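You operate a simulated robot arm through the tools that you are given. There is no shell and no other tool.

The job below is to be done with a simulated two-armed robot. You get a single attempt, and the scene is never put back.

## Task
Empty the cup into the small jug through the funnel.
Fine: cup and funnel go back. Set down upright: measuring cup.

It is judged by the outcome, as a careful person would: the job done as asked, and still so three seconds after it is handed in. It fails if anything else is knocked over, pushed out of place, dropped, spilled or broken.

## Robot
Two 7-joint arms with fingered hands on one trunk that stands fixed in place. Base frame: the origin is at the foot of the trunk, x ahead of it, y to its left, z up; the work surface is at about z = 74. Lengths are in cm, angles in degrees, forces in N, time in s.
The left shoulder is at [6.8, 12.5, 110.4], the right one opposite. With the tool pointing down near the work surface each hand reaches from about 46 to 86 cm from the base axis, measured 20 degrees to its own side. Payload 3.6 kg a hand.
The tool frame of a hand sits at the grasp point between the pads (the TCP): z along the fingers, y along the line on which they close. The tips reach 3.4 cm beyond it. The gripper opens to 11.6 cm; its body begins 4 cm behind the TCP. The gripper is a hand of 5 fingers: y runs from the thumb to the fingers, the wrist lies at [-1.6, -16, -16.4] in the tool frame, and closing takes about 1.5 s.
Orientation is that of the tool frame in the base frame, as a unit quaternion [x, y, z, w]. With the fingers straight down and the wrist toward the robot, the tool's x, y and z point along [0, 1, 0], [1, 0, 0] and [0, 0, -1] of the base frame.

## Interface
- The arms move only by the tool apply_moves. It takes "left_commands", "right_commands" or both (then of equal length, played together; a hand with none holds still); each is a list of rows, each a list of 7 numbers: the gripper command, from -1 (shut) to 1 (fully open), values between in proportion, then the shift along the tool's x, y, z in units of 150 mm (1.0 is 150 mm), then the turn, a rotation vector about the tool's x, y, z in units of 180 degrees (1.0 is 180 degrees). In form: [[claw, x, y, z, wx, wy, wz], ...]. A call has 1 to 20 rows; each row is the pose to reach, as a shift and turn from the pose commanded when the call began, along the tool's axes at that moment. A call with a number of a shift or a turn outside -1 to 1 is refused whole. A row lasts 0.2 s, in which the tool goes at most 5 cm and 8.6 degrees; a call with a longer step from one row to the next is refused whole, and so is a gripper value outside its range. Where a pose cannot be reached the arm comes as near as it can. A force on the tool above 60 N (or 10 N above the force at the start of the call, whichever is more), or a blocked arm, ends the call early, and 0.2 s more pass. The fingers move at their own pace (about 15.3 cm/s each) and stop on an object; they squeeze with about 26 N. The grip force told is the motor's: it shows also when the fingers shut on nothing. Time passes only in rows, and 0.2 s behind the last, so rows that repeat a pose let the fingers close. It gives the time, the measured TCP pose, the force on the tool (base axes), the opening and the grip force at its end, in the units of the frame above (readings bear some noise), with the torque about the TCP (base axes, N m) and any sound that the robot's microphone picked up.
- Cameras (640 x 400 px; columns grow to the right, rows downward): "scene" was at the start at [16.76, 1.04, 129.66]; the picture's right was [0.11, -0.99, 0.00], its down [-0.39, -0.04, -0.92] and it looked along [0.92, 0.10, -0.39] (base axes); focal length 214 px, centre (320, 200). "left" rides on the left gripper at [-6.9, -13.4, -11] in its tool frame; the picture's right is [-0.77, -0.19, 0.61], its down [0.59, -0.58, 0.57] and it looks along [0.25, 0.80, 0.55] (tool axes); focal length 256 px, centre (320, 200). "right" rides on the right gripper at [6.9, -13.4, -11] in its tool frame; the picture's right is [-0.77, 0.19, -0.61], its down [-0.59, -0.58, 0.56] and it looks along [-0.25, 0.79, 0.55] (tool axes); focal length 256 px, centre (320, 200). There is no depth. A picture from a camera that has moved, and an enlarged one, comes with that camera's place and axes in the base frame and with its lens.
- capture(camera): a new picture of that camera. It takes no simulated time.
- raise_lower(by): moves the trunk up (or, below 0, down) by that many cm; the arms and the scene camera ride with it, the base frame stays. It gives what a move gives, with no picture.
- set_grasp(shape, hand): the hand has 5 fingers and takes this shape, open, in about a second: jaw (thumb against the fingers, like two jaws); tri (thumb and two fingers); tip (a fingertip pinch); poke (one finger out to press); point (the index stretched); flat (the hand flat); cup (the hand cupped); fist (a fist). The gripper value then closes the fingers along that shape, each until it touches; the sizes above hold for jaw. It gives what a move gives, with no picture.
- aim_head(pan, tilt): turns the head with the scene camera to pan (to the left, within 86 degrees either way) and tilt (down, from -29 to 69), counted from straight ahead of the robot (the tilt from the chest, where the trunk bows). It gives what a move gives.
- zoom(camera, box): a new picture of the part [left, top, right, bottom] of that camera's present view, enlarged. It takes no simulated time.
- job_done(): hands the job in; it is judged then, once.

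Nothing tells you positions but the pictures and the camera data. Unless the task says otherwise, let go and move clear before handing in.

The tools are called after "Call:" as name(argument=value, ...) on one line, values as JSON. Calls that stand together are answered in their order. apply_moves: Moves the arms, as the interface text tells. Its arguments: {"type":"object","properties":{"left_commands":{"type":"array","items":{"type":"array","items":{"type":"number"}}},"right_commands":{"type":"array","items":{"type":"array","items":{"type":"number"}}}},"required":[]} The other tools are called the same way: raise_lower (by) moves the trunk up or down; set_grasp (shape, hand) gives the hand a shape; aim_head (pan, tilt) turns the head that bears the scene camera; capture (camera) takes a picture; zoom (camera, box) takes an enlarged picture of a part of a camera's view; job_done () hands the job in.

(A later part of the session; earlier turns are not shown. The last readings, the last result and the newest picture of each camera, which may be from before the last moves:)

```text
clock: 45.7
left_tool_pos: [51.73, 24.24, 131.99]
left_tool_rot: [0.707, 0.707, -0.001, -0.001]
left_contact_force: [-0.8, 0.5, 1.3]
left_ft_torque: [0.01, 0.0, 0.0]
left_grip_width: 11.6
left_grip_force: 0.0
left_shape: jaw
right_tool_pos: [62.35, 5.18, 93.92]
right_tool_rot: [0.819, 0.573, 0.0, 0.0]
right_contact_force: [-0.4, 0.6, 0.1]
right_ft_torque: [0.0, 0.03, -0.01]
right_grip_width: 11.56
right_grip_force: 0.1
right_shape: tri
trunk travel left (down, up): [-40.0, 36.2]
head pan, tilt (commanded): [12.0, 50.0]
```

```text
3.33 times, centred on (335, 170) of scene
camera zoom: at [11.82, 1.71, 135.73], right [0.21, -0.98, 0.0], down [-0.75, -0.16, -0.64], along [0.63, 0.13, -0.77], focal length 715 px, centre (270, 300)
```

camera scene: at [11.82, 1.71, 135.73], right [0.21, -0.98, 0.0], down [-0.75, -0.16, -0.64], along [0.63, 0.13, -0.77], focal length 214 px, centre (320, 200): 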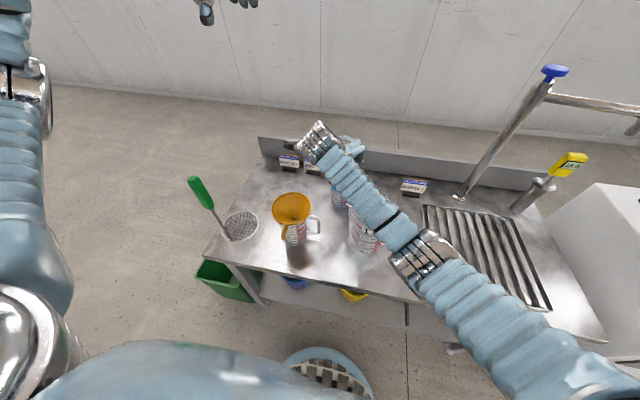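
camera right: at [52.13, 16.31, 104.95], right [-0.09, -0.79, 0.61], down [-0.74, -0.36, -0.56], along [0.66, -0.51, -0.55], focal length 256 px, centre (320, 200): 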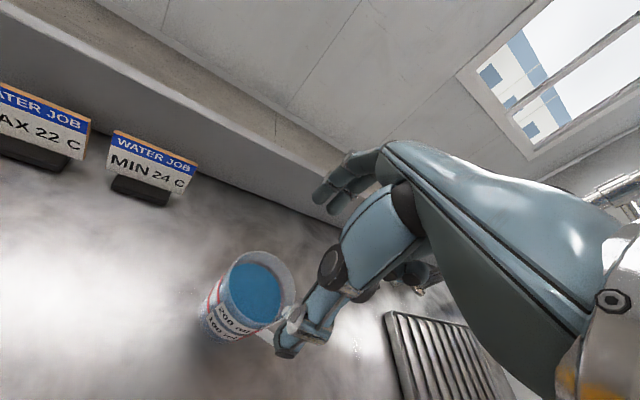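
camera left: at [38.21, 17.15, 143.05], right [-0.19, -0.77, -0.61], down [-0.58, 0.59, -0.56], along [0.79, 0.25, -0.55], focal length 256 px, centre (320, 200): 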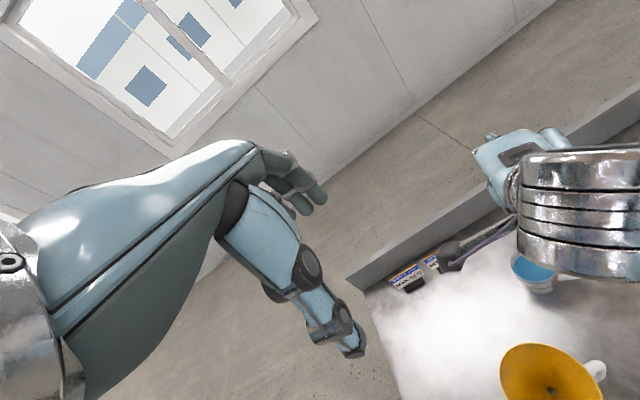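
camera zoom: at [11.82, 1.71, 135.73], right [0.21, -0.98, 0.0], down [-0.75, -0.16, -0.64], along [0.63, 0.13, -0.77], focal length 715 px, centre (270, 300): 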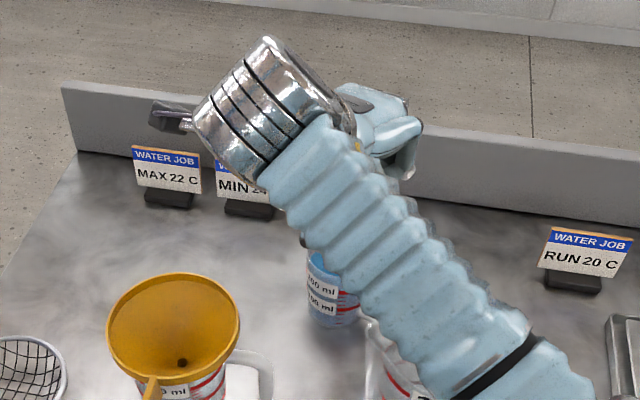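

The forearm passes above the 1 L jug, and lowering further might bring it close, so I'll raise the trunk 8 cm more to keep the elbow high before descending.

Call:
raise_lower(by=8)

Call:
apply_moves(right_commands=[[1, 0, 0, 0.2, 0, 0, 0], [1, 0, 0, 0.4, 0, 0, 0], [1, 0, 0, 0.6, 0, 0, 0], [1, 0, 0, 0.7, 0, 0, 0], [1, 0, 0, 0.8, 0, 0, 0], [1, 0, 0, 0.8, 0, 0, 0]])

Call:
capture(camera="right")

Call:
capture(camera="scene")

```text
clock: 46.9
left_tool_pos: [51.78, 24.18, 140.1]
left_tool_rot: [0.707, 0.707, -0.001, -0.001]
left_contact_force: [0.2, 0.2, -0.5]
left_ft_torque: [-0.01, -0.02, -0.02]
left_grip_width: 11.6
left_grip_force: 0.1
left_shape: jaw
right_tool_pos: [62.36, 5.13, 101.84]
right_tool_rot: [0.82, 0.572, -0.001, 0.0]
right_contact_force: [1.2, -0.4, -0.4]
right_ft_torque: [-0.02, -0.02, -0.05]
right_grip_width: 11.6
right_grip_force: 0.1
right_shape: tri
trunk travel left (down, up): [-48.0, 28.2]
head pan, tilt (commanded): [12.0, 50.0]
```

```text
clock: 48.3
left_tool_pos: [51.72, 24.26, 140.13]
left_tool_rot: [0.707, 0.707, -0.002, -0.001]
left_contact_force: [0.3, 0.9, -0.6]
left_ft_torque: [-0.02, 0.04, 0.02]
left_grip_width: 11.62
left_grip_force: 0.0
left_shape: jaw
right_tool_pos: [62.6, 4.93, 89.88]
right_tool_rot: [0.82, 0.573, 0.001, 0.0]
right_contact_force: [0.3, 1.1, -0.5]
right_ft_torque: [-0.01, -0.02, -0.04]
right_grip_width: 11.59
right_grip_force: 0.0
right_shape: tri
trunk travel left (down, up): [-48.0, 28.2]
head pan, tilt (commanded): [12.0, 50.0]
```

```text
taken
camera right: at [52.25, 16.09, 100.96], right [-0.09, -0.79, 0.61], down [-0.74, -0.36, -0.56], along [0.66, -0.51, -0.55], focal length 256 px, centre (320, 200)
```

right: 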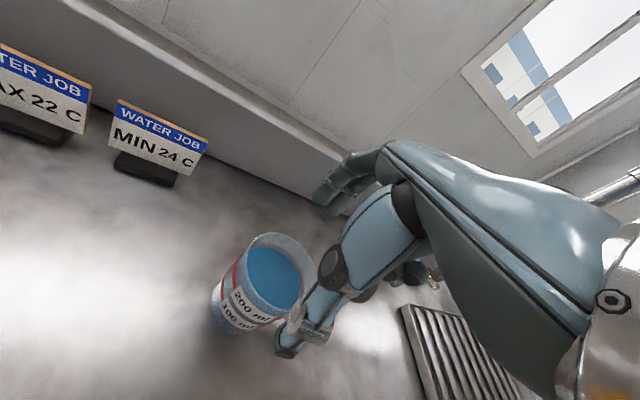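

```text
taken
camera scene: at [10.13, 1.72, 143.8], right [0.21, -0.98, 0.0], down [-0.75, -0.16, -0.64], along [0.63, 0.13, -0.77], focal length 214 px, centre (320, 200)
```

scene: 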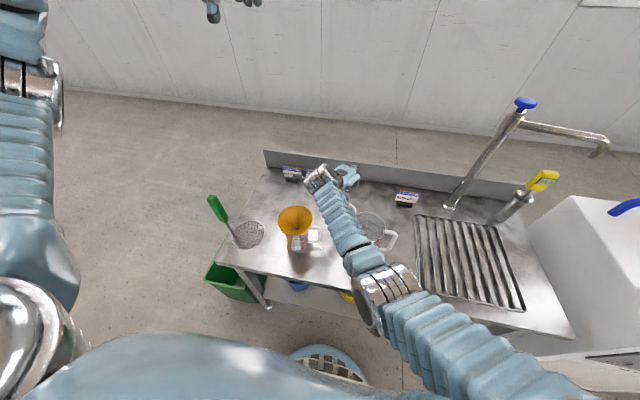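

TCP is at z ≈ 89.9, about 7 cm above final grip. Zooming to check the cup sits between thumb and fingers and the curled fingers will clear the rim.

Call:
zoom(camera="right", box=[190, 140, 450, 370])

Call:
zoom(camera="scene", box=[280, 150, 420, 300])

```text
1.74 times, centred on (320, 255) of right
camera zoom: at [52.25, 16.09, 100.96], right [-0.09, -0.79, 0.61], down [-0.74, -0.36, -0.56], along [0.66, -0.51, -0.55], focal length 445 px, centre (320, 104)
```

zoom: 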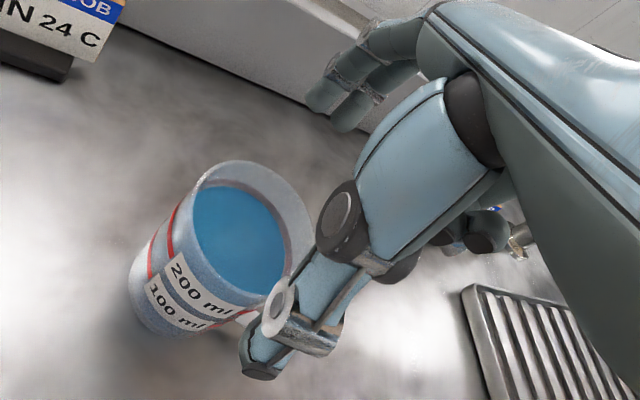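

```text
2.67 times, centred on (350, 225) of scene
camera zoom: at [10.13, 1.72, 143.8], right [0.21, -0.98, 0.0], down [-0.75, -0.16, -0.64], along [0.63, 0.13, -0.77], focal length 572 px, centre (240, 133)
```

zoom: 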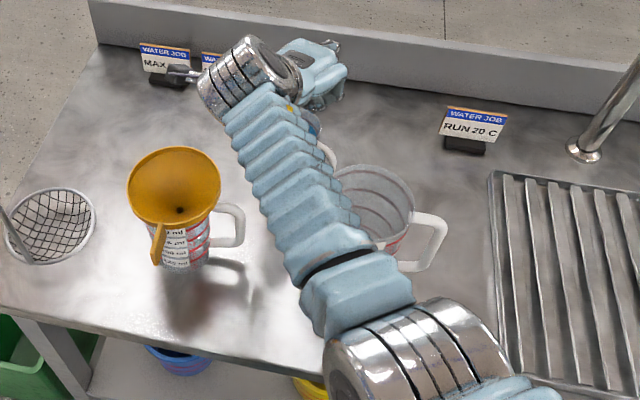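

The cup lines up with the grasp point. Lowering the rest of the way slowly.

Call:
apply_moves(right_commands=[[1, 0, 0, 0.1, 0, 0, 0], [1, 0, 0, 0.2, 0, 0, 0], [1, 0, 0, 0.28, 0, 0, 0], [1, 0, 0, 0.34, 0, 0, 0], [1, 0, 0, 0.39, 0, 0, 0], [1, 0, 0, 0.39, 0, 0, 0]])

Call:
zoom(camera="right", box=[190, 140, 450, 370])

Call:
zoom(camera="scene", box=[290, 150, 390, 250])

```text
clock: 49.7
left_tool_pos: [51.65, 24.15, 140.06]
left_tool_rot: [0.707, 0.707, -0.001, 0.0]
left_contact_force: [1.1, 0.0, -0.1]
left_ft_torque: [0.02, -0.01, 0.01]
left_grip_width: 11.61
left_grip_force: 0.0
left_shape: jaw
right_tool_pos: [62.25, 5.13, 84.16]
right_tool_rot: [0.819, 0.573, -0.001, 0.001]
right_contact_force: [-0.1, 0.2, -0.3]
right_ft_torque: [0.0, 0.01, 0.03]
right_grip_width: 11.58
right_grip_force: 0.1
right_shape: tri
trunk travel left (down, up): [-48.0, 28.2]
head pan, tilt (commanded): [12.0, 50.0]
```

```text
1.74 times, centred on (320, 255) of right
camera zoom: at [52.1, 16.18, 95.23], right [-0.09, -0.79, 0.61], down [-0.74, -0.36, -0.56], along [0.66, -0.51, -0.55], focal length 445 px, centre (320, 104)
```

zoom: 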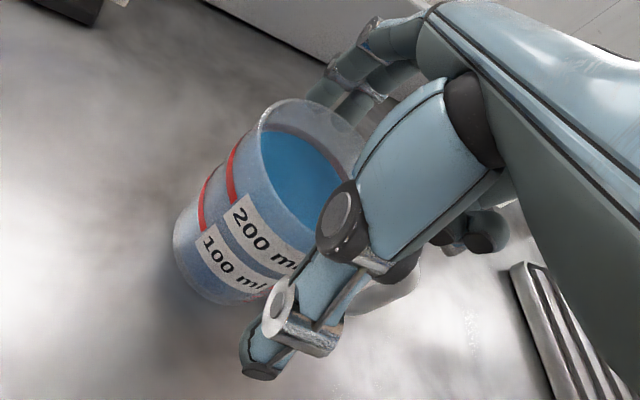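

```text
4.00 times, centred on (340, 200) of scene
camera zoom: at [10.14, 1.72, 143.79], right [0.21, -0.98, 0.0], down [-0.75, -0.16, -0.64], along [0.63, 0.13, -0.77], focal length 858 px, centre (240, 200)
```

zoom: 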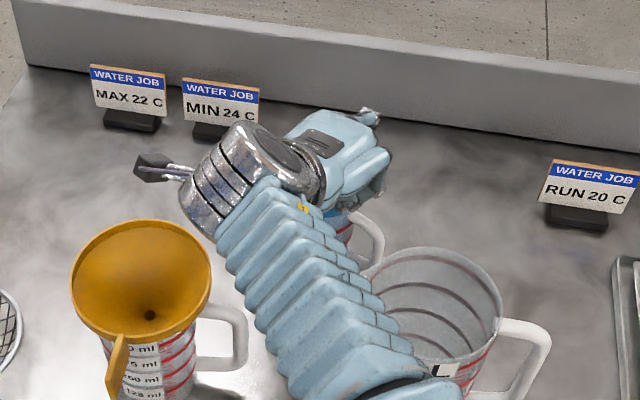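

Almost there; I want a tighter measurement of the cup rim relative to the hand before the last 1.5 cm.

Call:
zoom(camera="right", box=[240, 170, 380, 300])

Call:
capture(camera="left")

```text
3.08 times, centred on (310, 235) of right
camera zoom: at [52.1, 16.18, 95.23], right [-0.09, -0.79, 0.61], down [-0.74, -0.36, -0.56], along [0.66, -0.51, -0.55], focal length 788 px, centre (351, 92)
```

zoom: 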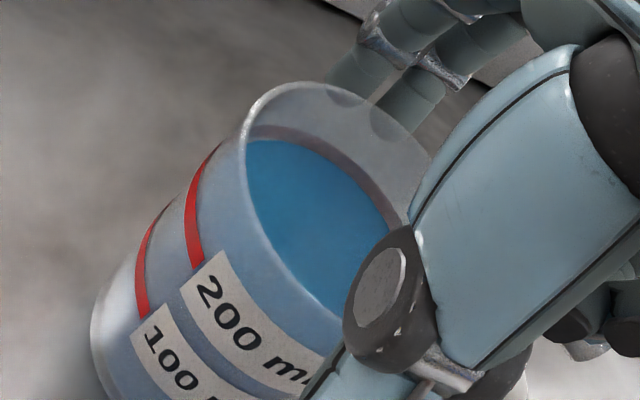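

```text
taken
camera left: at [38.23, 17.23, 151.03], right [-0.19, -0.77, -0.61], down [-0.58, 0.59, -0.57], along [0.79, 0.25, -0.56], focal length 256 px, centre (320, 200)
```

left: 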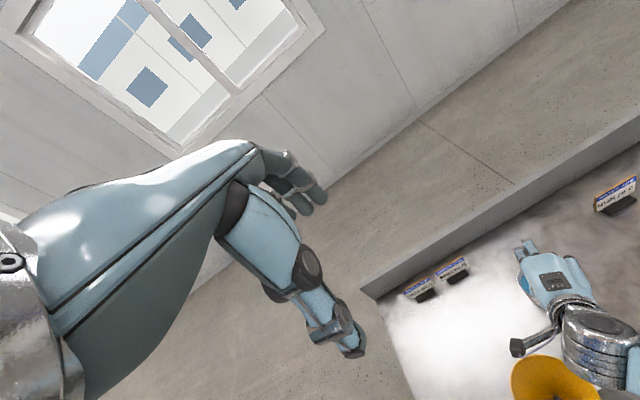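

The cup centre is within about 3 mm of the grasp point. Lowering the last 1.5 cm and closing gently on the cup.

Call:
apply_moves(right_commands=[[1, 0.005, 0.012, 0.04, 0, 0, 0], [1, 0.005, 0.012, 0.08, 0, 0, 0], [1, 0.005, 0.012, 0.105, 0, 0, 0], [1, 0.005, 0.012, 0.105, 0, 0, 0]])

Call:
zoom(camera="right", box=[220, 140, 440, 330])

```text
clock: 50.7
left_tool_pos: [51.5, 23.98, 140.18]
left_tool_rot: [0.707, 0.707, 0.0, 0.0]
left_contact_force: [-0.1, 0.3, -0.2]
left_ft_torque: [0.04, 0.01, -0.01]
left_grip_width: 11.6
left_grip_force: 0.2
left_shape: jaw
right_tool_pos: [62.52, 5.02, 82.91]
right_tool_rot: [0.82, 0.573, 0.002, 0.002]
right_contact_force: [0.4, -2.8, 17.6]
right_ft_torque: [-0.41, 0.28, 0.09]
right_grip_width: 11.61
right_grip_force: 0.0
right_shape: tri
trunk travel left (down, up): [-48.0, 28.2]
head pan, tilt (commanded): [12.0, 50.0]
```

```text
2.11 times, centred on (330, 235) of right
camera zoom: at [52.34, 16.22, 93.83], right [-0.09, -0.79, 0.61], down [-0.74, -0.36, -0.57], along [0.67, -0.51, -0.55], focal length 539 px, centre (299, 126)
```

zoom: 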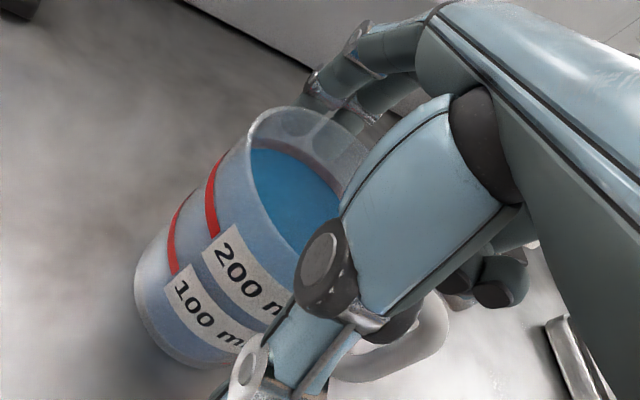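

The curled ring finger is resting on the cup rim (17 N), so this shape won't go low enough. I'll back straight up and switch to the full jaw shape, where those fingers hang beside the cup instead.

Call:
apply_moves(right_commands=[[1, 0, 0, -0.05, 0, 0, 0], [1, 0, 0, -0.12, 0, 0, 0], [1, 0, 0, -0.25, 0, 0, 0], [1, 0, 0, -0.45, 0, 0, 0], [1, 0, 0, -0.65, 0, 0, 0], [1, 0, 0, -0.8, 0, 0, 0]])

Call:
set_grasp(hand="right", shape="jaw")

Call:
apply_moves(right_commands=[[1, 0, 0, 0, 0, 0, -0.037], [1, 0, 0, 0, 0, 0, -0.074], [1, 0, 0, 0, 0, 0, -0.111], [1, 0, 0, 0, 0, 0, -0.111]])

Call:
capture(camera="right")

Call:
zoom(camera="scene", box=[290, 140, 420, 260])

```text
clock: 52.3
left_tool_pos: [51.59, 24.09, 140.11]
left_tool_rot: [0.707, 0.707, 0.0, 0.0]
left_contact_force: [0.9, 0.5, 0.1]
left_ft_torque: [0.0, -0.01, -0.01]
left_grip_width: 11.59
left_grip_force: 0.2
left_shape: jaw
right_tool_pos: [63.54, 2.5, 94.35]
right_tool_rot: [0.827, 0.562, -0.007, 0.018]
right_contact_force: [-0.7, 0.6, 0.3]
right_ft_torque: [0.0, -0.02, 0.03]
right_grip_width: 11.6
right_grip_force: 0.0
right_shape: tri
trunk travel left (down, up): [-48.0, 28.2]
head pan, tilt (commanded): [12.0, 50.0]
stopped in row 6 (right hand): the arm was blocked; the commanded pose is now the measured one
```

```text
clock: 53.2
left_tool_pos: [51.66, 24.17, 140.02]
left_tool_rot: [0.706, 0.708, -0.001, -0.001]
left_contact_force: [0.0, -0.4, -0.5]
left_ft_torque: [0.0, -0.01, -0.01]
left_grip_width: 11.56
left_grip_force: 0.0
left_shape: jaw
right_tool_pos: [63.52, 2.54, 94.28]
right_tool_rot: [0.827, 0.562, -0.008, 0.017]
right_contact_force: [-0.9, -0.1, -1.2]
right_ft_torque: [0.01, 0.01, 0.01]
right_grip_width: 11.58
right_grip_force: 0.0
right_shape: jaw
trunk travel left (down, up): [-48.0, 28.2]
head pan, tilt (commanded): [12.0, 50.0]
```

```text
clock: 54.2
left_tool_pos: [51.66, 24.18, 140.07]
left_tool_rot: [0.707, 0.707, 0.0, 0.0]
left_contact_force: [-0.2, -0.1, 0.3]
left_ft_torque: [-0.03, -0.01, -0.01]
left_grip_width: 11.59
left_grip_force: 0.1
left_shape: jaw
right_tool_pos: [63.31, 3.03, 94.23]
right_tool_rot: [0.715, 0.699, -0.009, 0.012]
right_contact_force: [-0.3, -0.1, -0.1]
right_ft_torque: [0.03, -0.02, 0.0]
right_grip_width: 11.58
right_grip_force: 0.1
right_shape: jaw
trunk travel left (down, up): [-48.0, 28.2]
head pan, tilt (commanded): [12.0, 50.0]
```

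```text
taken
camera right: at [49.88, 10.56, 105.04], right [0.17, -0.75, 0.64], down [-0.59, -0.59, -0.55], along [0.79, -0.28, -0.54], focal length 256 px, centre (320, 200)
```

right: 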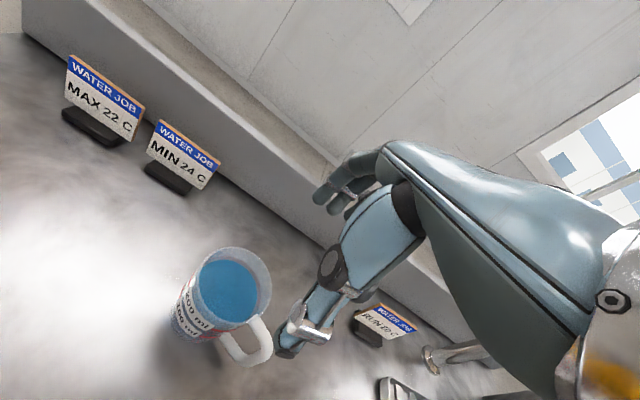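

```text
3.33 times, centred on (355, 200) of scene
camera zoom: at [10.13, 1.74, 143.8], right [0.21, -0.98, 0.0], down [-0.75, -0.16, -0.64], along [0.63, 0.13, -0.77], focal length 715 px, centre (203, 200)
```

zoom: 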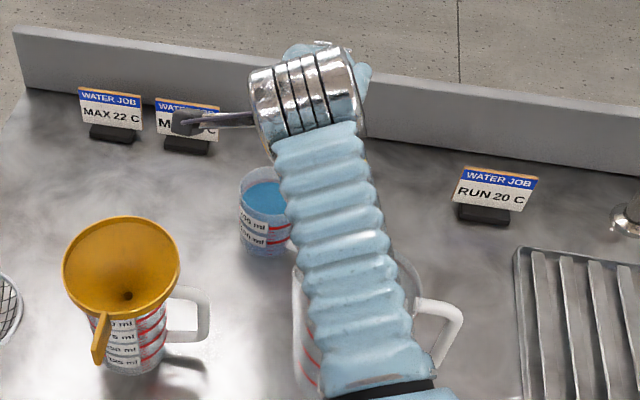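

The retreat stopped early with a small sideways drift, though the cup looks undisturbed. I'll correct the hand back over the cup with a level pose and see whether the arm moves freely.

Call:
apply_moves(right_commands=[[1, 0.03, -0.01, -0.03, 0, 0.003, -0.002], [1, 0.06, -0.02, -0.06, 0, 0.006, -0.004], [1, 0.09, -0.03, -0.1, 0.001, 0.0094, -0.007], [1, 0.12, -0.045, -0.14, 0.001, 0.0094, -0.007], [1, 0.147, -0.053, -0.18, 0.001, 0.0094, -0.007], [1, 0.147, -0.053, -0.18, 0.001, 0.0094, -0.007]])

Call:
capture(camera="right")

Call:
capture(camera="scene")

```text
clock: 55.6
left_tool_pos: [51.69, 24.18, 140.02]
left_tool_rot: [0.707, 0.708, -0.001, -0.001]
left_contact_force: [0.4, 0.5, 0.0]
left_ft_torque: [0.04, 0.01, -0.02]
left_grip_width: 11.6
left_grip_force: 0.0
left_shape: jaw
right_tool_pos: [62.83, 4.48, 96.85]
right_tool_rot: [0.71, 0.704, -0.003, 0.007]
right_contact_force: [0.0, -0.8, 0.6]
right_ft_torque: [0.02, 0.02, 0.01]
right_grip_width: 11.59
right_grip_force: 0.0
right_shape: jaw
trunk travel left (down, up): [-48.0, 28.2]
head pan, tilt (commanded): [12.0, 50.0]
```

```text
taken
camera right: at [49.35, 11.65, 107.74], right [0.18, -0.76, 0.62], down [-0.58, -0.59, -0.56], along [0.8, -0.26, -0.55], focal length 256 px, centre (320, 200)
```

right: 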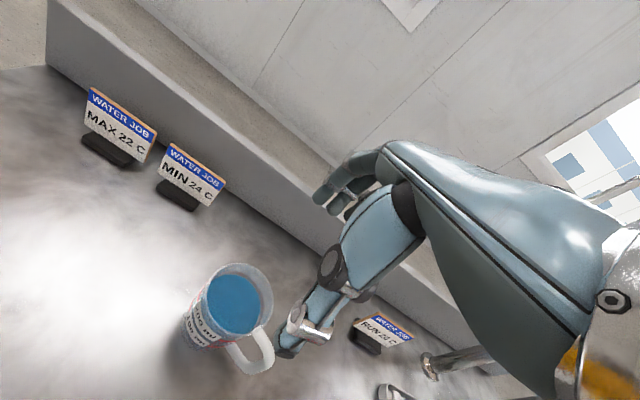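

```text
taken
camera scene: at [10.14, 1.71, 143.79], right [0.21, -0.98, 0.0], down [-0.75, -0.16, -0.64], along [0.63, 0.13, -0.77], focal length 214 px, centre (320, 200)
```

scene: 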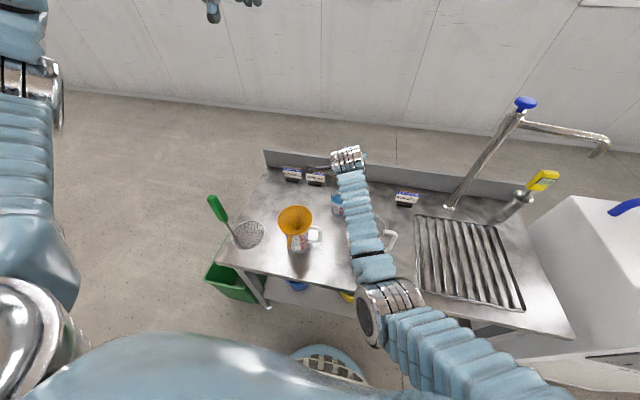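

The arm is close but about 8 mm short sideways. Commanding a small correction to see if it converges.

Call:
apply_moves(right_commands=[[1, 0.02, -0.01, 0, 0, 0, 0], [1, 0.04, -0.02, 0, 0, 0, 0], [1, 0.04, -0.02, 0, 0, 0, 0], [1, 0.04, -0.02, 0, 0, 0, 0]])

```text
clock: 56.6
left_tool_pos: [51.73, 24.12, 140.1]
left_tool_rot: [0.707, 0.707, -0.001, -0.001]
left_contact_force: [-0.1, 0.1, -0.1]
left_ft_torque: [-0.02, -0.03, -0.01]
left_grip_width: 11.61
left_grip_force: 0.0
left_shape: jaw
right_tool_pos: [62.79, 4.33, 96.96]
right_tool_rot: [0.713, 0.701, -0.004, 0.011]
right_contact_force: [0.2, 0.0, 1.5]
right_ft_torque: [0.02, 0.01, 0.01]
right_grip_width: 11.61
right_grip_force: 0.2
right_shape: jaw
trunk travel left (down, up): [-48.0, 28.2]
head pan, tilt (commanded): [12.0, 50.0]
```

It doesn't converge at this height, likely a wrist limit; the lower pose was fine before. I'll descend 5 cm while correcting and check again.

Call:
apply_moves(right_commands=[[1, 0.01, -0.005, 0.1, 0, 0, 0], [1, 0.02, -0.01, 0.2, 0, 0, 0], [1, 0.03, -0.015, 0.3, 0, 0, 0], [1, 0.03, -0.015, 0.3, 0, 0, 0], [1, 0.03, -0.015, 0.3, 0, 0, 0]])

Call:
capture(camera="right")

```text
clock: 57.8
left_tool_pos: [51.51, 24.13, 140.16]
left_tool_rot: [0.707, 0.707, -0.001, 0.0]
left_contact_force: [-0.1, -0.1, -0.5]
left_ft_torque: [0.02, 0.04, -0.01]
left_grip_width: 11.6
left_grip_force: 0.1
left_shape: jaw
right_tool_pos: [63.33, 4.14, 92.94]
right_tool_rot: [0.714, 0.7, -0.003, 0.021]
right_contact_force: [0.0, 0.0, 0.0]
right_ft_torque: [-0.01, -0.02, -0.02]
right_grip_width: 11.6
right_grip_force: 0.1
right_shape: jaw
trunk travel left (down, up): [-48.0, 28.2]
head pan, tilt (commanded): [12.0, 50.0]
```

```text
taken
camera right: at [49.87, 11.64, 103.36], right [0.16, -0.75, 0.64], down [-0.58, -0.6, -0.56], along [0.8, -0.28, -0.53], focal length 256 px, centre (320, 200)
```

right: 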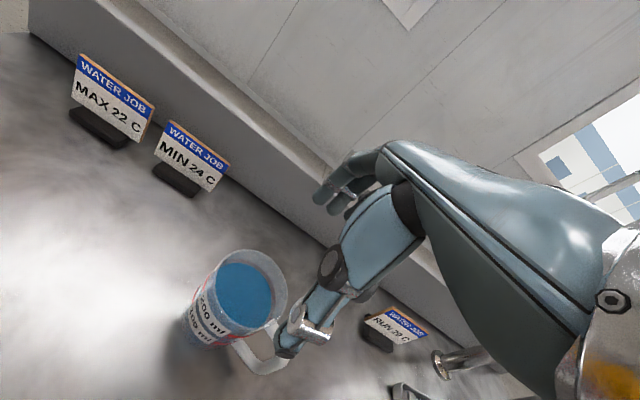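

Tracking is getting worse, so the arm has wandered into an awkward joint configuration. I'll back out up and toward me to the earlier comfortable pose, then re-approach fresh.

Call:
apply_moves(right_commands=[[1, 0, -0.02, -0.15, 0, 0, 0], [1, 0, -0.05, -0.3, 0, 0, 0], [1, -0.01, -0.15, -0.45, 0, 0, -0.03], [1, -0.02, -0.3, -0.6, 0, 0, -0.06], [1, -0.03, -0.45, -0.75, 0, 0, -0.1], [1, -0.05, -0.6, -0.9, 0, 0, -0.14], [1, -0.07, -0.75, -1.0, 0, 0, -0.17], [1, -0.07, -0.867, -1.0, 0, 0, -0.2], [1, -0.07, -0.867, -1.0, 0, 0, -0.2]])

Call:
capture(camera="scene")

```text
clock: 59.8
left_tool_pos: [51.69, 24.12, 139.98]
left_tool_rot: [0.707, 0.707, -0.001, 0.0]
left_contact_force: [0.1, 0.3, 0.1]
left_ft_torque: [-0.01, -0.03, 0.0]
left_grip_width: 11.58
left_grip_force: 0.1
left_shape: jaw
right_tool_pos: [49.03, 5.31, 107.32]
right_tool_rot: [0.454, 0.891, -0.001, 0.002]
right_contact_force: [-0.9, -0.1, -0.4]
right_ft_torque: [0.0, 0.03, -0.01]
right_grip_width: 11.59
right_grip_force: 0.0
right_shape: jaw
trunk travel left (down, up): [-48.0, 28.2]
head pan, tilt (commanded): [12.0, 50.0]
```

```text
taken
camera scene: at [10.12, 1.72, 143.79], right [0.21, -0.98, 0.0], down [-0.75, -0.16, -0.64], along [0.63, 0.13, -0.77], focal length 214 px, centre (320, 200)
```

scene: 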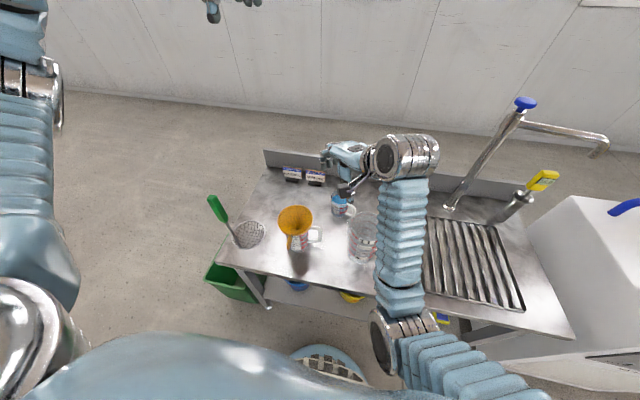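

That pose tracks cleanly. I'll raise the hand, bring the trunk back down 8 cm (the height from which the earlier approach worked), and re-approach the cup with a yaw of about -12°.

Call:
apply_moves(right_commands=[[1, 0, 0, -0.2, 0, 0, 0], [1, 0, 0, -0.4, 0, 0, 0], [1, 0, 0, -0.53, 0, 0, 0], [1, 0, 0, -0.53, 0, 0, 0]])

Call:
raise_lower(by=-8)

Call:
capture(camera="scene")

```text
clock: 60.8
left_tool_pos: [51.64, 24.02, 140.1]
left_tool_rot: [0.707, 0.707, 0.0, -0.001]
left_contact_force: [0.5, -0.2, 0.0]
left_ft_torque: [0.02, 0.03, 0.02]
left_grip_width: 11.57
left_grip_force: 0.0
left_shape: jaw
right_tool_pos: [48.99, 5.28, 115.35]
right_tool_rot: [0.456, 0.89, -0.001, 0.002]
right_contact_force: [0.3, -0.3, 0.1]
right_ft_torque: [-0.03, 0.02, 0.01]
right_grip_width: 11.58
right_grip_force: 0.1
right_shape: jaw
trunk travel left (down, up): [-48.0, 28.2]
head pan, tilt (commanded): [12.0, 50.0]
```

```text
clock: 61.9
left_tool_pos: [51.57, 24.06, 132.22]
left_tool_rot: [0.707, 0.707, -0.001, 0.0]
left_contact_force: [-1.3, -0.1, 0.2]
left_ft_torque: [-0.04, 0.0, 0.01]
left_grip_width: 11.62
left_grip_force: 0.0
left_shape: jaw
right_tool_pos: [48.96, 5.21, 107.4]
right_tool_rot: [0.455, 0.891, 0.0, 0.002]
right_contact_force: [-0.6, -0.1, 0.0]
right_ft_torque: [-0.01, 0.01, 0.0]
right_grip_width: 11.59
right_grip_force: 0.1
right_shape: jaw
trunk travel left (down, up): [-40.0, 36.2]
head pan, tilt (commanded): [12.0, 50.0]
```

```text
taken
camera scene: at [11.77, 1.67, 135.74], right [0.21, -0.98, 0.0], down [-0.75, -0.16, -0.64], along [0.63, 0.13, -0.77], focal length 214 px, centre (320, 200)
```

scene: 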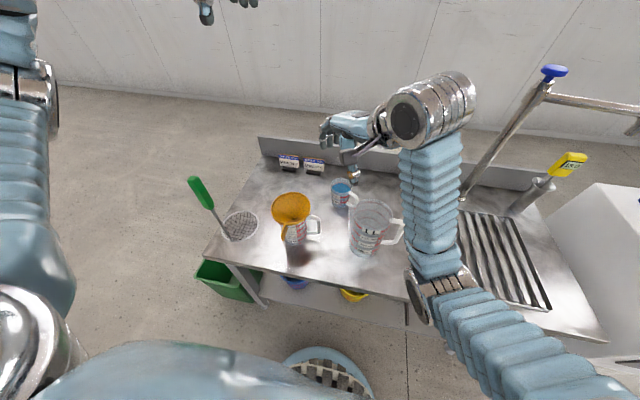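

Checking that the cup and the other objects are where they were, now that the view is clear.

Call:
zoom(camera="scene", box=[260, 150, 410, 270])

Call:
zoom(camera="scene", box=[315, 165, 375, 220])

```text
3.33 times, centred on (335, 210) of scene
camera zoom: at [11.77, 1.67, 135.74], right [0.21, -0.98, 0.0], down [-0.75, -0.16, -0.64], along [0.63, 0.13, -0.77], focal length 715 px, centre (270, 167)
```

zoom: 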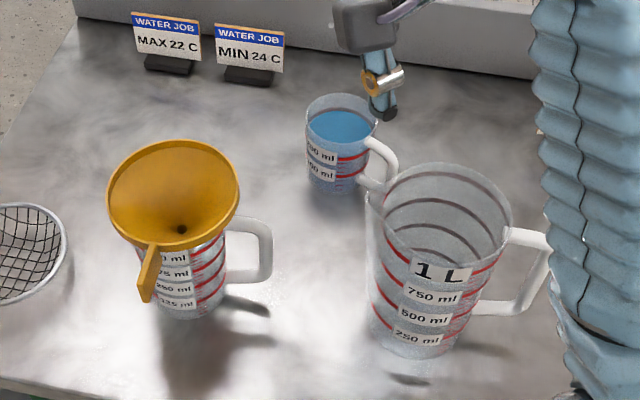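

```text
7.27 times, centred on (345, 192) of scene
camera zoom: at [11.77, 1.67, 135.74], right [0.21, -0.98, 0.0], down [-0.75, -0.16, -0.64], along [0.63, 0.13, -0.77], focal length 1560 px, centre (138, 254)
```

zoom: 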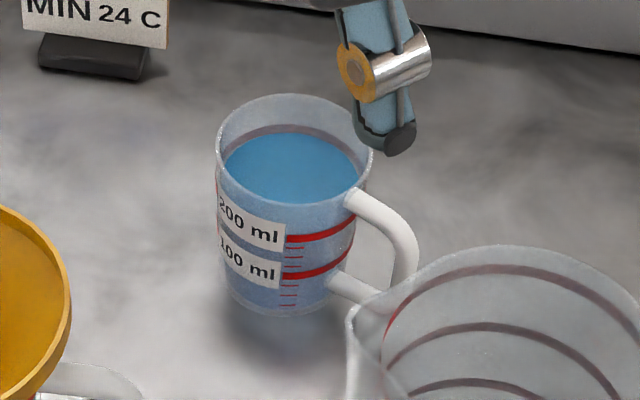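

Cup is still at (62.5, 5.05), upright. Approaching above it again with the jaw hand.

Call:
apply_moves(right_commands=[[1, -0.08, 0.1, 0, 0, 0, 0.038], [1, -0.16, 0.2, 0, 0, 0, 0.076], [1, -0.24, 0.31, 0, 0, 0, 0.114], [1, -0.32, 0.41, 0, 0, 0, 0.152], [1, -0.4, 0.52, 0, 0, 0, 0.19], [1, -0.48, 0.63, 0, 0, 0, 0.23], [1, -0.54, 0.72, 0, 0, 0, 0.267], [1, -0.54, 0.72, 0, 0, 0, 0.267]])

Call:
apply_moves(right_commands=[[1, 0, 0, 0.2, 0, 0, 0], [1, 0, 0, 0.4, 0, 0, 0], [1, 0, 0, 0.6, 0, 0, 0], [1, 0, 0, 0.8, 0, 0, 0], [1, 0, 0, 0.9, 0, 0, 0], [1, 0, 0, 0.9, 0, 0, 0]])

Call:
capture(camera="right")

Call:
capture(camera="scene")

```text
clock: 63.7
left_tool_pos: [51.64, 24.18, 132.14]
left_tool_rot: [0.707, 0.707, 0.0, 0.0]
left_contact_force: [0.2, -0.2, 0.1]
left_ft_torque: [0.03, 0.01, 0.0]
left_grip_width: 11.58
left_grip_force: 0.2
left_shape: jaw
right_tool_pos: [62.44, 4.95, 107.4]
right_tool_rot: [0.779, 0.627, 0.001, 0.002]
right_contact_force: [0.2, -0.3, -0.1]
right_ft_torque: [0.02, 0.0, 0.04]
right_grip_width: 11.6
right_grip_force: 0.1
right_shape: jaw
trunk travel left (down, up): [-40.0, 36.2]
head pan, tilt (commanded): [12.0, 50.0]
```

```text
clock: 65.1
left_tool_pos: [51.64, 24.03, 132.01]
left_tool_rot: [0.707, 0.707, 0.0, 0.0]
left_contact_force: [0.5, -0.5, -1.3]
left_ft_torque: [-0.01, -0.01, 0.03]
left_grip_width: 11.58
left_grip_force: 0.0
left_shape: jaw
right_tool_pos: [62.27, 5.05, 93.69]
right_tool_rot: [0.779, 0.628, 0.0, 0.001]
right_contact_force: [0.0, 0.3, -0.3]
right_ft_torque: [0.02, 0.0, 0.0]
right_grip_width: 11.57
right_grip_force: 0.0
right_shape: jaw
trunk travel left (down, up): [-40.0, 36.2]
head pan, tilt (commanded): [12.0, 50.0]
```

```text
taken
camera right: at [50.68, 14.5, 104.65], right [0.02, -0.79, 0.61], down [-0.69, -0.46, -0.57], along [0.73, -0.41, -0.55], focal length 256 px, centre (320, 200)
```

right: 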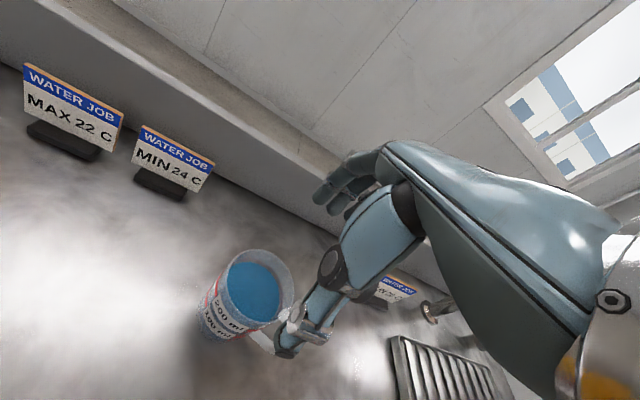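

```text
taken
camera scene: at [11.82, 1.71, 135.73], right [0.21, -0.98, 0.0], down [-0.75, -0.16, -0.64], along [0.63, 0.13, -0.77], focal length 214 px, centre (320, 200)
```

scene: 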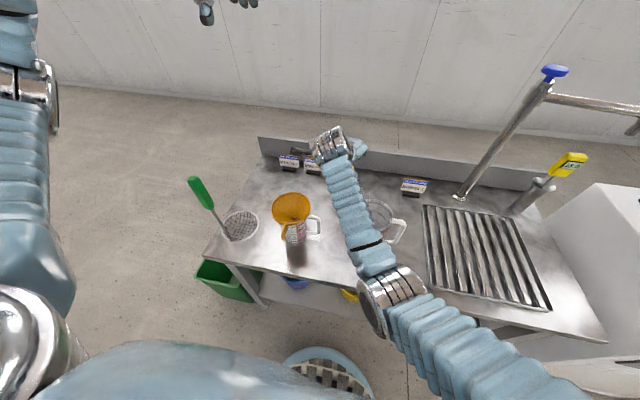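

Tracking is good, but the elbow has ended up lower than on the first approach, and it would come close to the 1 L jug. I'll back out to the original right-side pose to reset the elbow, then come in again.

Call:
apply_moves(right_commands=[[1, 0, 0, -0.3, 0, 0, 0], [1, 0, 0, -0.6, 0, 0, 0], [1, 0, -0.1, -0.9, 0, 0, -0.04], [1, 0, -0.2, -1.0, 0, 0, -0.08], [1, -0.02, -0.3, -1.0, 0, 0, -0.12], [1, -0.04, -0.4, -1.0, 0, 0, -0.16], [1, -0.06, -0.5, -1.0, 0, 0, -0.2], [1, -0.08, -0.6, -1.0, 0, 0, -0.24], [1, -0.1, -0.7, -1.0, 0, 0, -0.28], [1, -0.12, -0.8, -1.0, 0, 0, -0.32], [1, -0.14, -0.9, -1.0, 0, 0, -0.36], [1, -0.16, -1.0, -1.0, 0, 0, -0.4]])

Call:
capture(camera="scene")

```text
clock: 67.7
left_tool_pos: [51.58, 23.95, 132.07]
left_tool_rot: [0.707, 0.707, 0.0, -0.001]
left_contact_force: [-0.1, -0.5, 1.0]
left_ft_torque: [-0.01, 0.01, -0.04]
left_grip_width: 11.62
left_grip_force: 0.1
left_shape: jaw
right_tool_pos: [47.15, 5.71, 108.93]
right_tool_rot: [0.26, 0.966, 0.0, 0.001]
right_contact_force: [0.4, 0.4, 0.0]
right_ft_torque: [0.01, -0.01, -0.02]
right_grip_width: 11.6
right_grip_force: 0.1
right_shape: jaw
trunk travel left (down, up): [-40.0, 36.2]
head pan, tilt (commanded): [12.0, 50.0]
```

```text
taken
camera scene: at [11.81, 1.62, 135.73], right [0.21, -0.98, 0.0], down [-0.75, -0.16, -0.64], along [0.63, 0.13, -0.77], focal length 214 px, centre (320, 200)
```

scene: 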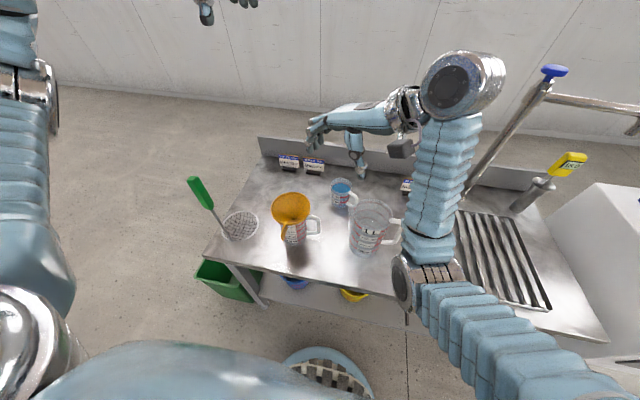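

The elbow is still tucked low. Continuing back to the original right-hand side pose to see whether it swings out again.

Call:
apply_moves(right_commands=[[1, 0.012, -0.19, -0.05, 0, 0, -0.033], [1, 0.024, -0.38, -0.1, 0, 0, -0.066], [1, 0.036, -0.57, -0.15, 0, 0, -0.1], [1, 0.05, -0.77, -0.2, 0, 0, -0.133], [1, 0.062, -0.96, -0.25, 0, 0, -0.167], [1, 0.062, -0.96, -0.25, 0, 0, -0.167]])

Call:
apply_moves(right_commands=[[1, 0.05, -0.2, -0.08, 0, 0, 0], [1, 0.1, -0.4, -0.16, 0, 0, 0], [1, 0.13, -0.6, -0.24, 0, 0, 0], [1, 0.13, -0.8, -0.3, 0, 0, 0], [1, 0.13, -0.85, -0.3, 0, 0, 0]])

Call:
capture(camera="scene")

```text
clock: 69.1
left_tool_pos: [51.8, 24.16, 132.12]
left_tool_rot: [0.707, 0.707, -0.001, 0.0]
left_contact_force: [0.0, 0.0, -1.1]
left_ft_torque: [0.02, -0.01, 0.01]
left_grip_width: 11.58
left_grip_force: 0.1
left_shape: jaw
right_tool_pos: [39.17, -6.36, 112.66]
right_tool_rot: [0.002, 1.0, -0.002, 0.001]
right_contact_force: [0.0, 0.2, -0.1]
right_ft_torque: [-0.02, -0.02, -0.02]
right_grip_width: 11.58
right_grip_force: 0.1
right_shape: jaw
trunk travel left (down, up): [-40.0, 36.2]
head pan, tilt (commanded): [12.0, 50.0]
```

```text
clock: 70.3
left_tool_pos: [51.52, 24.06, 132.16]
left_tool_rot: [0.707, 0.707, -0.001, -0.002]
left_contact_force: [-0.5, -0.4, 0.6]
left_ft_torque: [0.0, -0.01, -0.04]
left_grip_width: 11.6
left_grip_force: 0.1
left_shape: jaw
right_tool_pos: [37.24, -18.88, 117.3]
right_tool_rot: [0.0, 1.0, -0.001, 0.001]
right_contact_force: [0.5, 0.1, 0.4]
right_ft_torque: [0.0, 0.01, -0.02]
right_grip_width: 11.59
right_grip_force: 0.0
right_shape: jaw
trunk travel left (down, up): [-40.0, 36.2]
head pan, tilt (commanded): [12.0, 50.0]
```

```text
taken
camera scene: at [11.81, 1.67, 135.73], right [0.21, -0.98, 0.0], down [-0.75, -0.16, -0.64], along [0.63, 0.13, -0.77], focal length 214 px, centre (320, 200)
```

scene: 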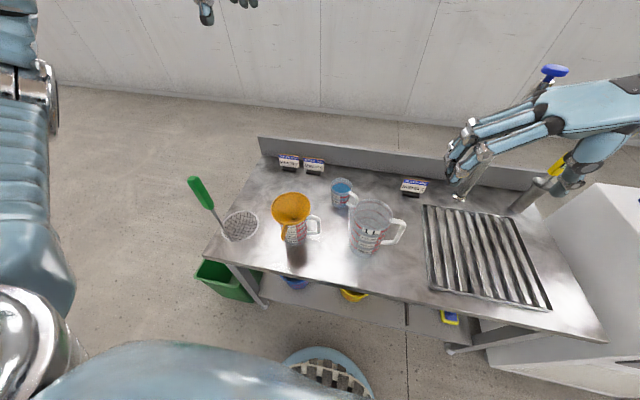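

I'll turn the head right to see how the elbow is placed now.

Call:
aim_head(pan=-30, tilt=40)

Call:
capture(camera="scene")

```text
clock: 71.4
left_tool_pos: [51.62, 24.07, 132.13]
left_tool_rot: [0.707, 0.707, -0.001, -0.001]
left_contact_force: [0.9, -0.9, 0.4]
left_ft_torque: [-0.02, -0.01, -0.01]
left_grip_width: 11.57
left_grip_force: 0.0
left_shape: jaw
right_tool_pos: [37.35, -18.83, 117.13]
right_tool_rot: [0.002, 1.0, -0.001, 0.001]
right_contact_force: [0.3, 0.7, 0.1]
right_ft_torque: [-0.04, -0.06, 0.02]
right_grip_width: 11.56
right_grip_force: 0.0
right_shape: jaw
trunk travel left (down, up): [-40.0, 36.2]
head pan, tilt (commanded): [-30.0, 40.0]
```

```text
taken
camera scene: at [11.64, -4.2, 137.14], right [-0.5, -0.87, 0.0], down [-0.56, 0.32, -0.77], along [0.66, -0.38, -0.64], focal length 214 px, centre (320, 200)
```

scene: 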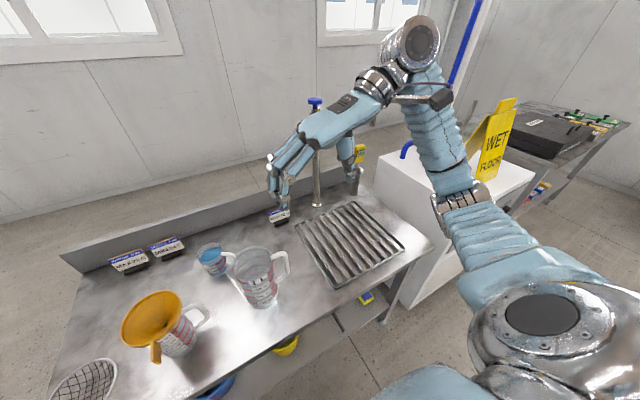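

The elbow is back out to the right. I'll approach the cup from this side along a diagonal so it stays out and high.

Call:
apply_moves(right_commands=[[1, -0.12, 0.1, 0.02, 0, 0, 0.036], [1, -0.24, 0.2, 0.04, 0, 0, 0.072], [1, -0.36, 0.31, 0.06, 0, 0, 0.107], [1, -0.48, 0.41, 0.08, 0, 0, 0.143], [1, -0.6, 0.52, 0.1, 0, 0, 0.179], [1, -0.72, 0.62, 0.12, 0, 0, 0.215], [1, -0.847, 0.727, 0.133, 0, 0, 0.25]])

Call:
apply_moves(right_commands=[[1, 0, 0.15, 0, 0, 0, 0.033], [1, 0, 0.3, 0, 0, 0, 0.066], [1, 0, 0.45, 0, 0, 0, 0.1], [1, 0, 0.6, 0, 0, 0, 0.133], [1, 0, 0.754, 0, 0, 0, 0.167]])

Call:
apply_moves(right_commands=[[1, 0.06, 0.09, 0.1, 0, 0, 0.037], [1, 0.12, 0.18, 0.2, 0, 0, 0.075], [1, 0.18, 0.27, 0.3, 0, 0, 0.112], [1, 0.247, 0.377, 0.467, 0, 0, 0.15], [1, 0.247, 0.377, 0.467, 0, 0, 0.15]])

Call:
aim_head(pan=0, tilt=48)

Call:
capture(camera="scene")

```text
clock: 73.0
left_tool_pos: [51.61, 24.12, 132.1]
left_tool_rot: [0.707, 0.708, -0.001, 0.0]
left_contact_force: [0.3, -0.8, 0.1]
left_ft_torque: [-0.02, -0.02, 0.01]
left_grip_width: 11.58
left_grip_force: 0.0
left_shape: jaw
right_tool_pos: [49.87, -8.12, 115.03]
right_tool_rot: [0.384, 0.923, -0.001, 0.002]
right_contact_force: [0.4, -0.5, 0.9]
right_ft_torque: [0.0, 0.04, 0.04]
right_grip_width: 11.6
right_grip_force: 0.0
right_shape: jaw
trunk travel left (down, up): [-40.0, 36.2]
head pan, tilt (commanded): [-30.0, 40.0]
```

```text
clock: 74.2
left_tool_pos: [51.73, 24.22, 132.07]
left_tool_rot: [0.706, 0.708, -0.001, 0.001]
left_contact_force: [-0.2, -0.1, -0.5]
left_ft_torque: [-0.01, 0.01, -0.03]
left_grip_width: 11.58
left_grip_force: 0.0
left_shape: jaw
right_tool_pos: [58.08, -0.03, 115.2]
right_tool_rot: [0.61, 0.792, 0.0, 0.002]
right_contact_force: [0.7, -0.2, 0.3]
right_ft_torque: [-0.01, 0.01, -0.02]
right_grip_width: 11.6
right_grip_force: 0.2
right_shape: jaw
trunk travel left (down, up): [-40.0, 36.2]
head pan, tilt (commanded): [-30.0, 40.0]
```

```text
clock: 75.4
left_tool_pos: [51.65, 24.01, 132.13]
left_tool_rot: [0.707, 0.707, 0.0, 0.0]
left_contact_force: [-0.6, -0.4, 0.3]
left_ft_torque: [0.0, 0.0, 0.05]
left_grip_width: 11.59
left_grip_force: 0.1
left_shape: jaw
right_tool_pos: [62.61, 4.78, 108.08]
right_tool_rot: [0.779, 0.626, -0.001, 0.002]
right_contact_force: [-0.3, -0.6, 0.0]
right_ft_torque: [0.01, 0.01, 0.02]
right_grip_width: 11.61
right_grip_force: 0.1
right_shape: jaw
trunk travel left (down, up): [-40.0, 36.2]
head pan, tilt (commanded): [-30.0, 40.0]
```

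```text
clock: 76.4
left_tool_pos: [51.66, 24.13, 132.11]
left_tool_rot: [0.707, 0.708, -0.001, 0.0]
left_contact_force: [0.1, 0.2, 0.2]
left_ft_torque: [0.04, 0.03, 0.0]
left_grip_width: 11.6
left_grip_force: 0.1
left_shape: jaw
right_tool_pos: [62.7, 4.86, 108.18]
right_tool_rot: [0.778, 0.628, 0.0, 0.0]
right_contact_force: [0.1, 1.4, 0.7]
right_ft_torque: [0.01, 0.01, 0.01]
right_grip_width: 11.6
right_grip_force: 0.1
right_shape: jaw
trunk travel left (down, up): [-40.0, 36.2]
head pan, tilt (commanded): [0.0, 48.0]
```

```text
taken
camera scene: at [12.17, 0.09, 136.0], right [0.0, -1.0, 0.0], down [-0.74, 0.0, -0.67], along [0.67, 0.0, -0.74], focal length 214 px, centre (320, 200)
```

scene: 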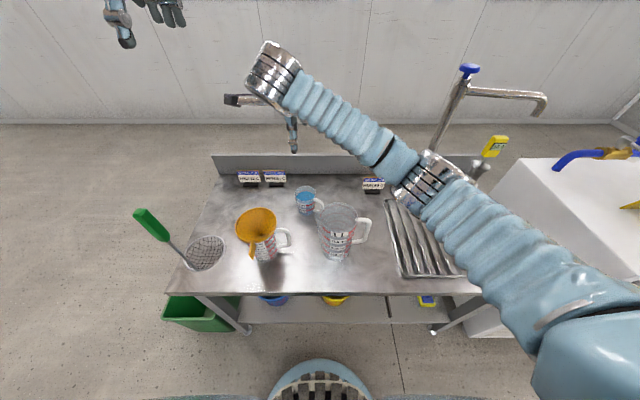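

The elbow is now high and to the right. I'll add 4 cm of trunk height for margin over the 1 L jug and descend in stages.

Call:
raise_lower(by=4)

Call:
apply_moves(right_commands=[[1, 0.01, -0.005, 0.2, 0, 0, 0], [1, 0.01, -0.005, 0.4, 0, 0, 0], [1, 0.01, -0.005, 0.6, 0, 0, 0], [1, 0.01, -0.005, 0.8, 0, 0, 0], [1, 0.01, -0.005, 1.0, 0, 0, 0], [1, 0.01, -0.005, 1.0, 0, 0, 0]])

Call:
apply_moves(right_commands=[[1, 0, 0, 0.15, 0, 0, 0], [1, 0, 0, 0.3, 0, 0, 0], [1, 0, 0, 0.45, 0, 0, 0], [1, 0, 0, 0.45, 0, 0, 0]])

Call:
capture(camera="scene")

Call:
zoom(camera="right", box=[190, 140, 450, 370])

```text
clock: 77.2
left_tool_pos: [51.62, 24.04, 135.97]
left_tool_rot: [0.707, 0.707, -0.002, 0.001]
left_contact_force: [0.3, -0.4, 0.0]
left_ft_torque: [0.0, 0.02, -0.02]
left_grip_width: 11.58
left_grip_force: 0.1
left_shape: jaw
right_tool_pos: [62.64, 4.91, 112.11]
right_tool_rot: [0.778, 0.628, -0.001, 0.001]
right_contact_force: [1.1, 1.3, 0.4]
right_ft_torque: [0.01, 0.02, -0.04]
right_grip_width: 11.6
right_grip_force: 0.0
right_shape: jaw
trunk travel left (down, up): [-44.0, 32.2]
head pan, tilt (commanded): [0.0, 48.0]
```

```text
clock: 78.6
left_tool_pos: [51.64, 24.05, 136.08]
left_tool_rot: [0.707, 0.707, -0.001, 0.001]
left_contact_force: [0.7, 0.7, 0.1]
left_ft_torque: [0.0, 0.02, -0.02]
left_grip_width: 11.59
left_grip_force: 0.1
left_shape: jaw
right_tool_pos: [62.8, 5.09, 97.04]
right_tool_rot: [0.778, 0.628, 0.0, 0.002]
right_contact_force: [-0.1, 1.0, 0.6]
right_ft_torque: [-0.04, -0.01, -0.01]
right_grip_width: 11.6
right_grip_force: 0.1
right_shape: jaw
trunk travel left (down, up): [-44.0, 32.2]
head pan, tilt (commanded): [0.0, 48.0]
```

```text
clock: 79.6
left_tool_pos: [51.68, 24.04, 136.15]
left_tool_rot: [0.707, 0.707, 0.0, -0.001]
left_contact_force: [-0.3, -0.2, 0.4]
left_ft_torque: [-0.03, 0.0, -0.01]
left_grip_width: 11.57
left_grip_force: 0.1
left_shape: jaw
right_tool_pos: [62.64, 5.03, 90.2]
right_tool_rot: [0.778, 0.628, 0.001, 0.002]
right_contact_force: [0.0, -0.4, 0.5]
right_ft_torque: [0.02, 0.0, -0.01]
right_grip_width: 11.56
right_grip_force: 0.0
right_shape: jaw
trunk travel left (down, up): [-44.0, 32.2]
head pan, tilt (commanded): [0.0, 48.0]
```

```text
taken
camera scene: at [11.22, 0.11, 140.04], right [0.0, -1.0, 0.0], down [-0.74, 0.0, -0.67], along [0.67, 0.0, -0.74], focal length 214 px, centre (320, 200)
```

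scene: 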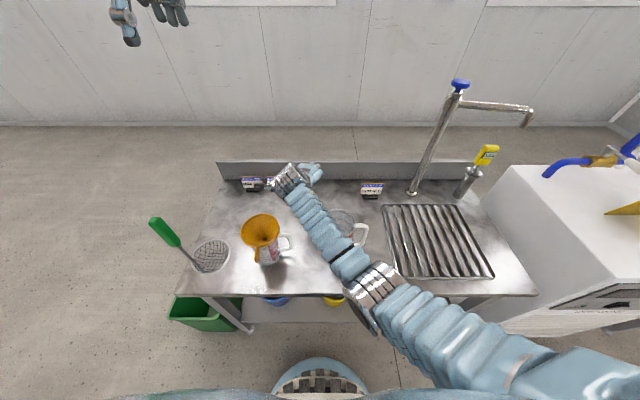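

```text
1.74 times, centred on (320, 255) of right
camera zoom: at [51.01, 14.58, 101.24], right [0.02, -0.79, 0.61], down [-0.69, -0.46, -0.57], along [0.73, -0.41, -0.55], focal length 445 px, centre (320, 104)
```

zoom: 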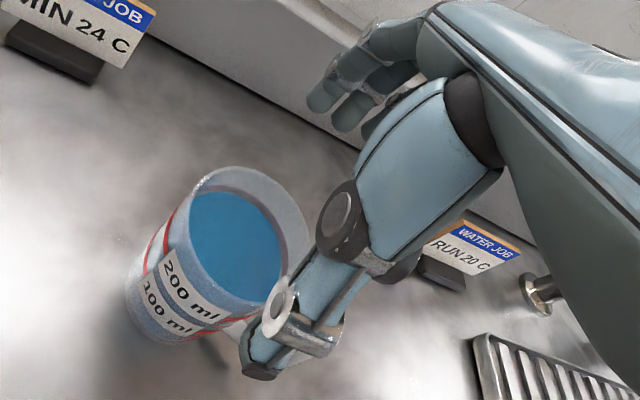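

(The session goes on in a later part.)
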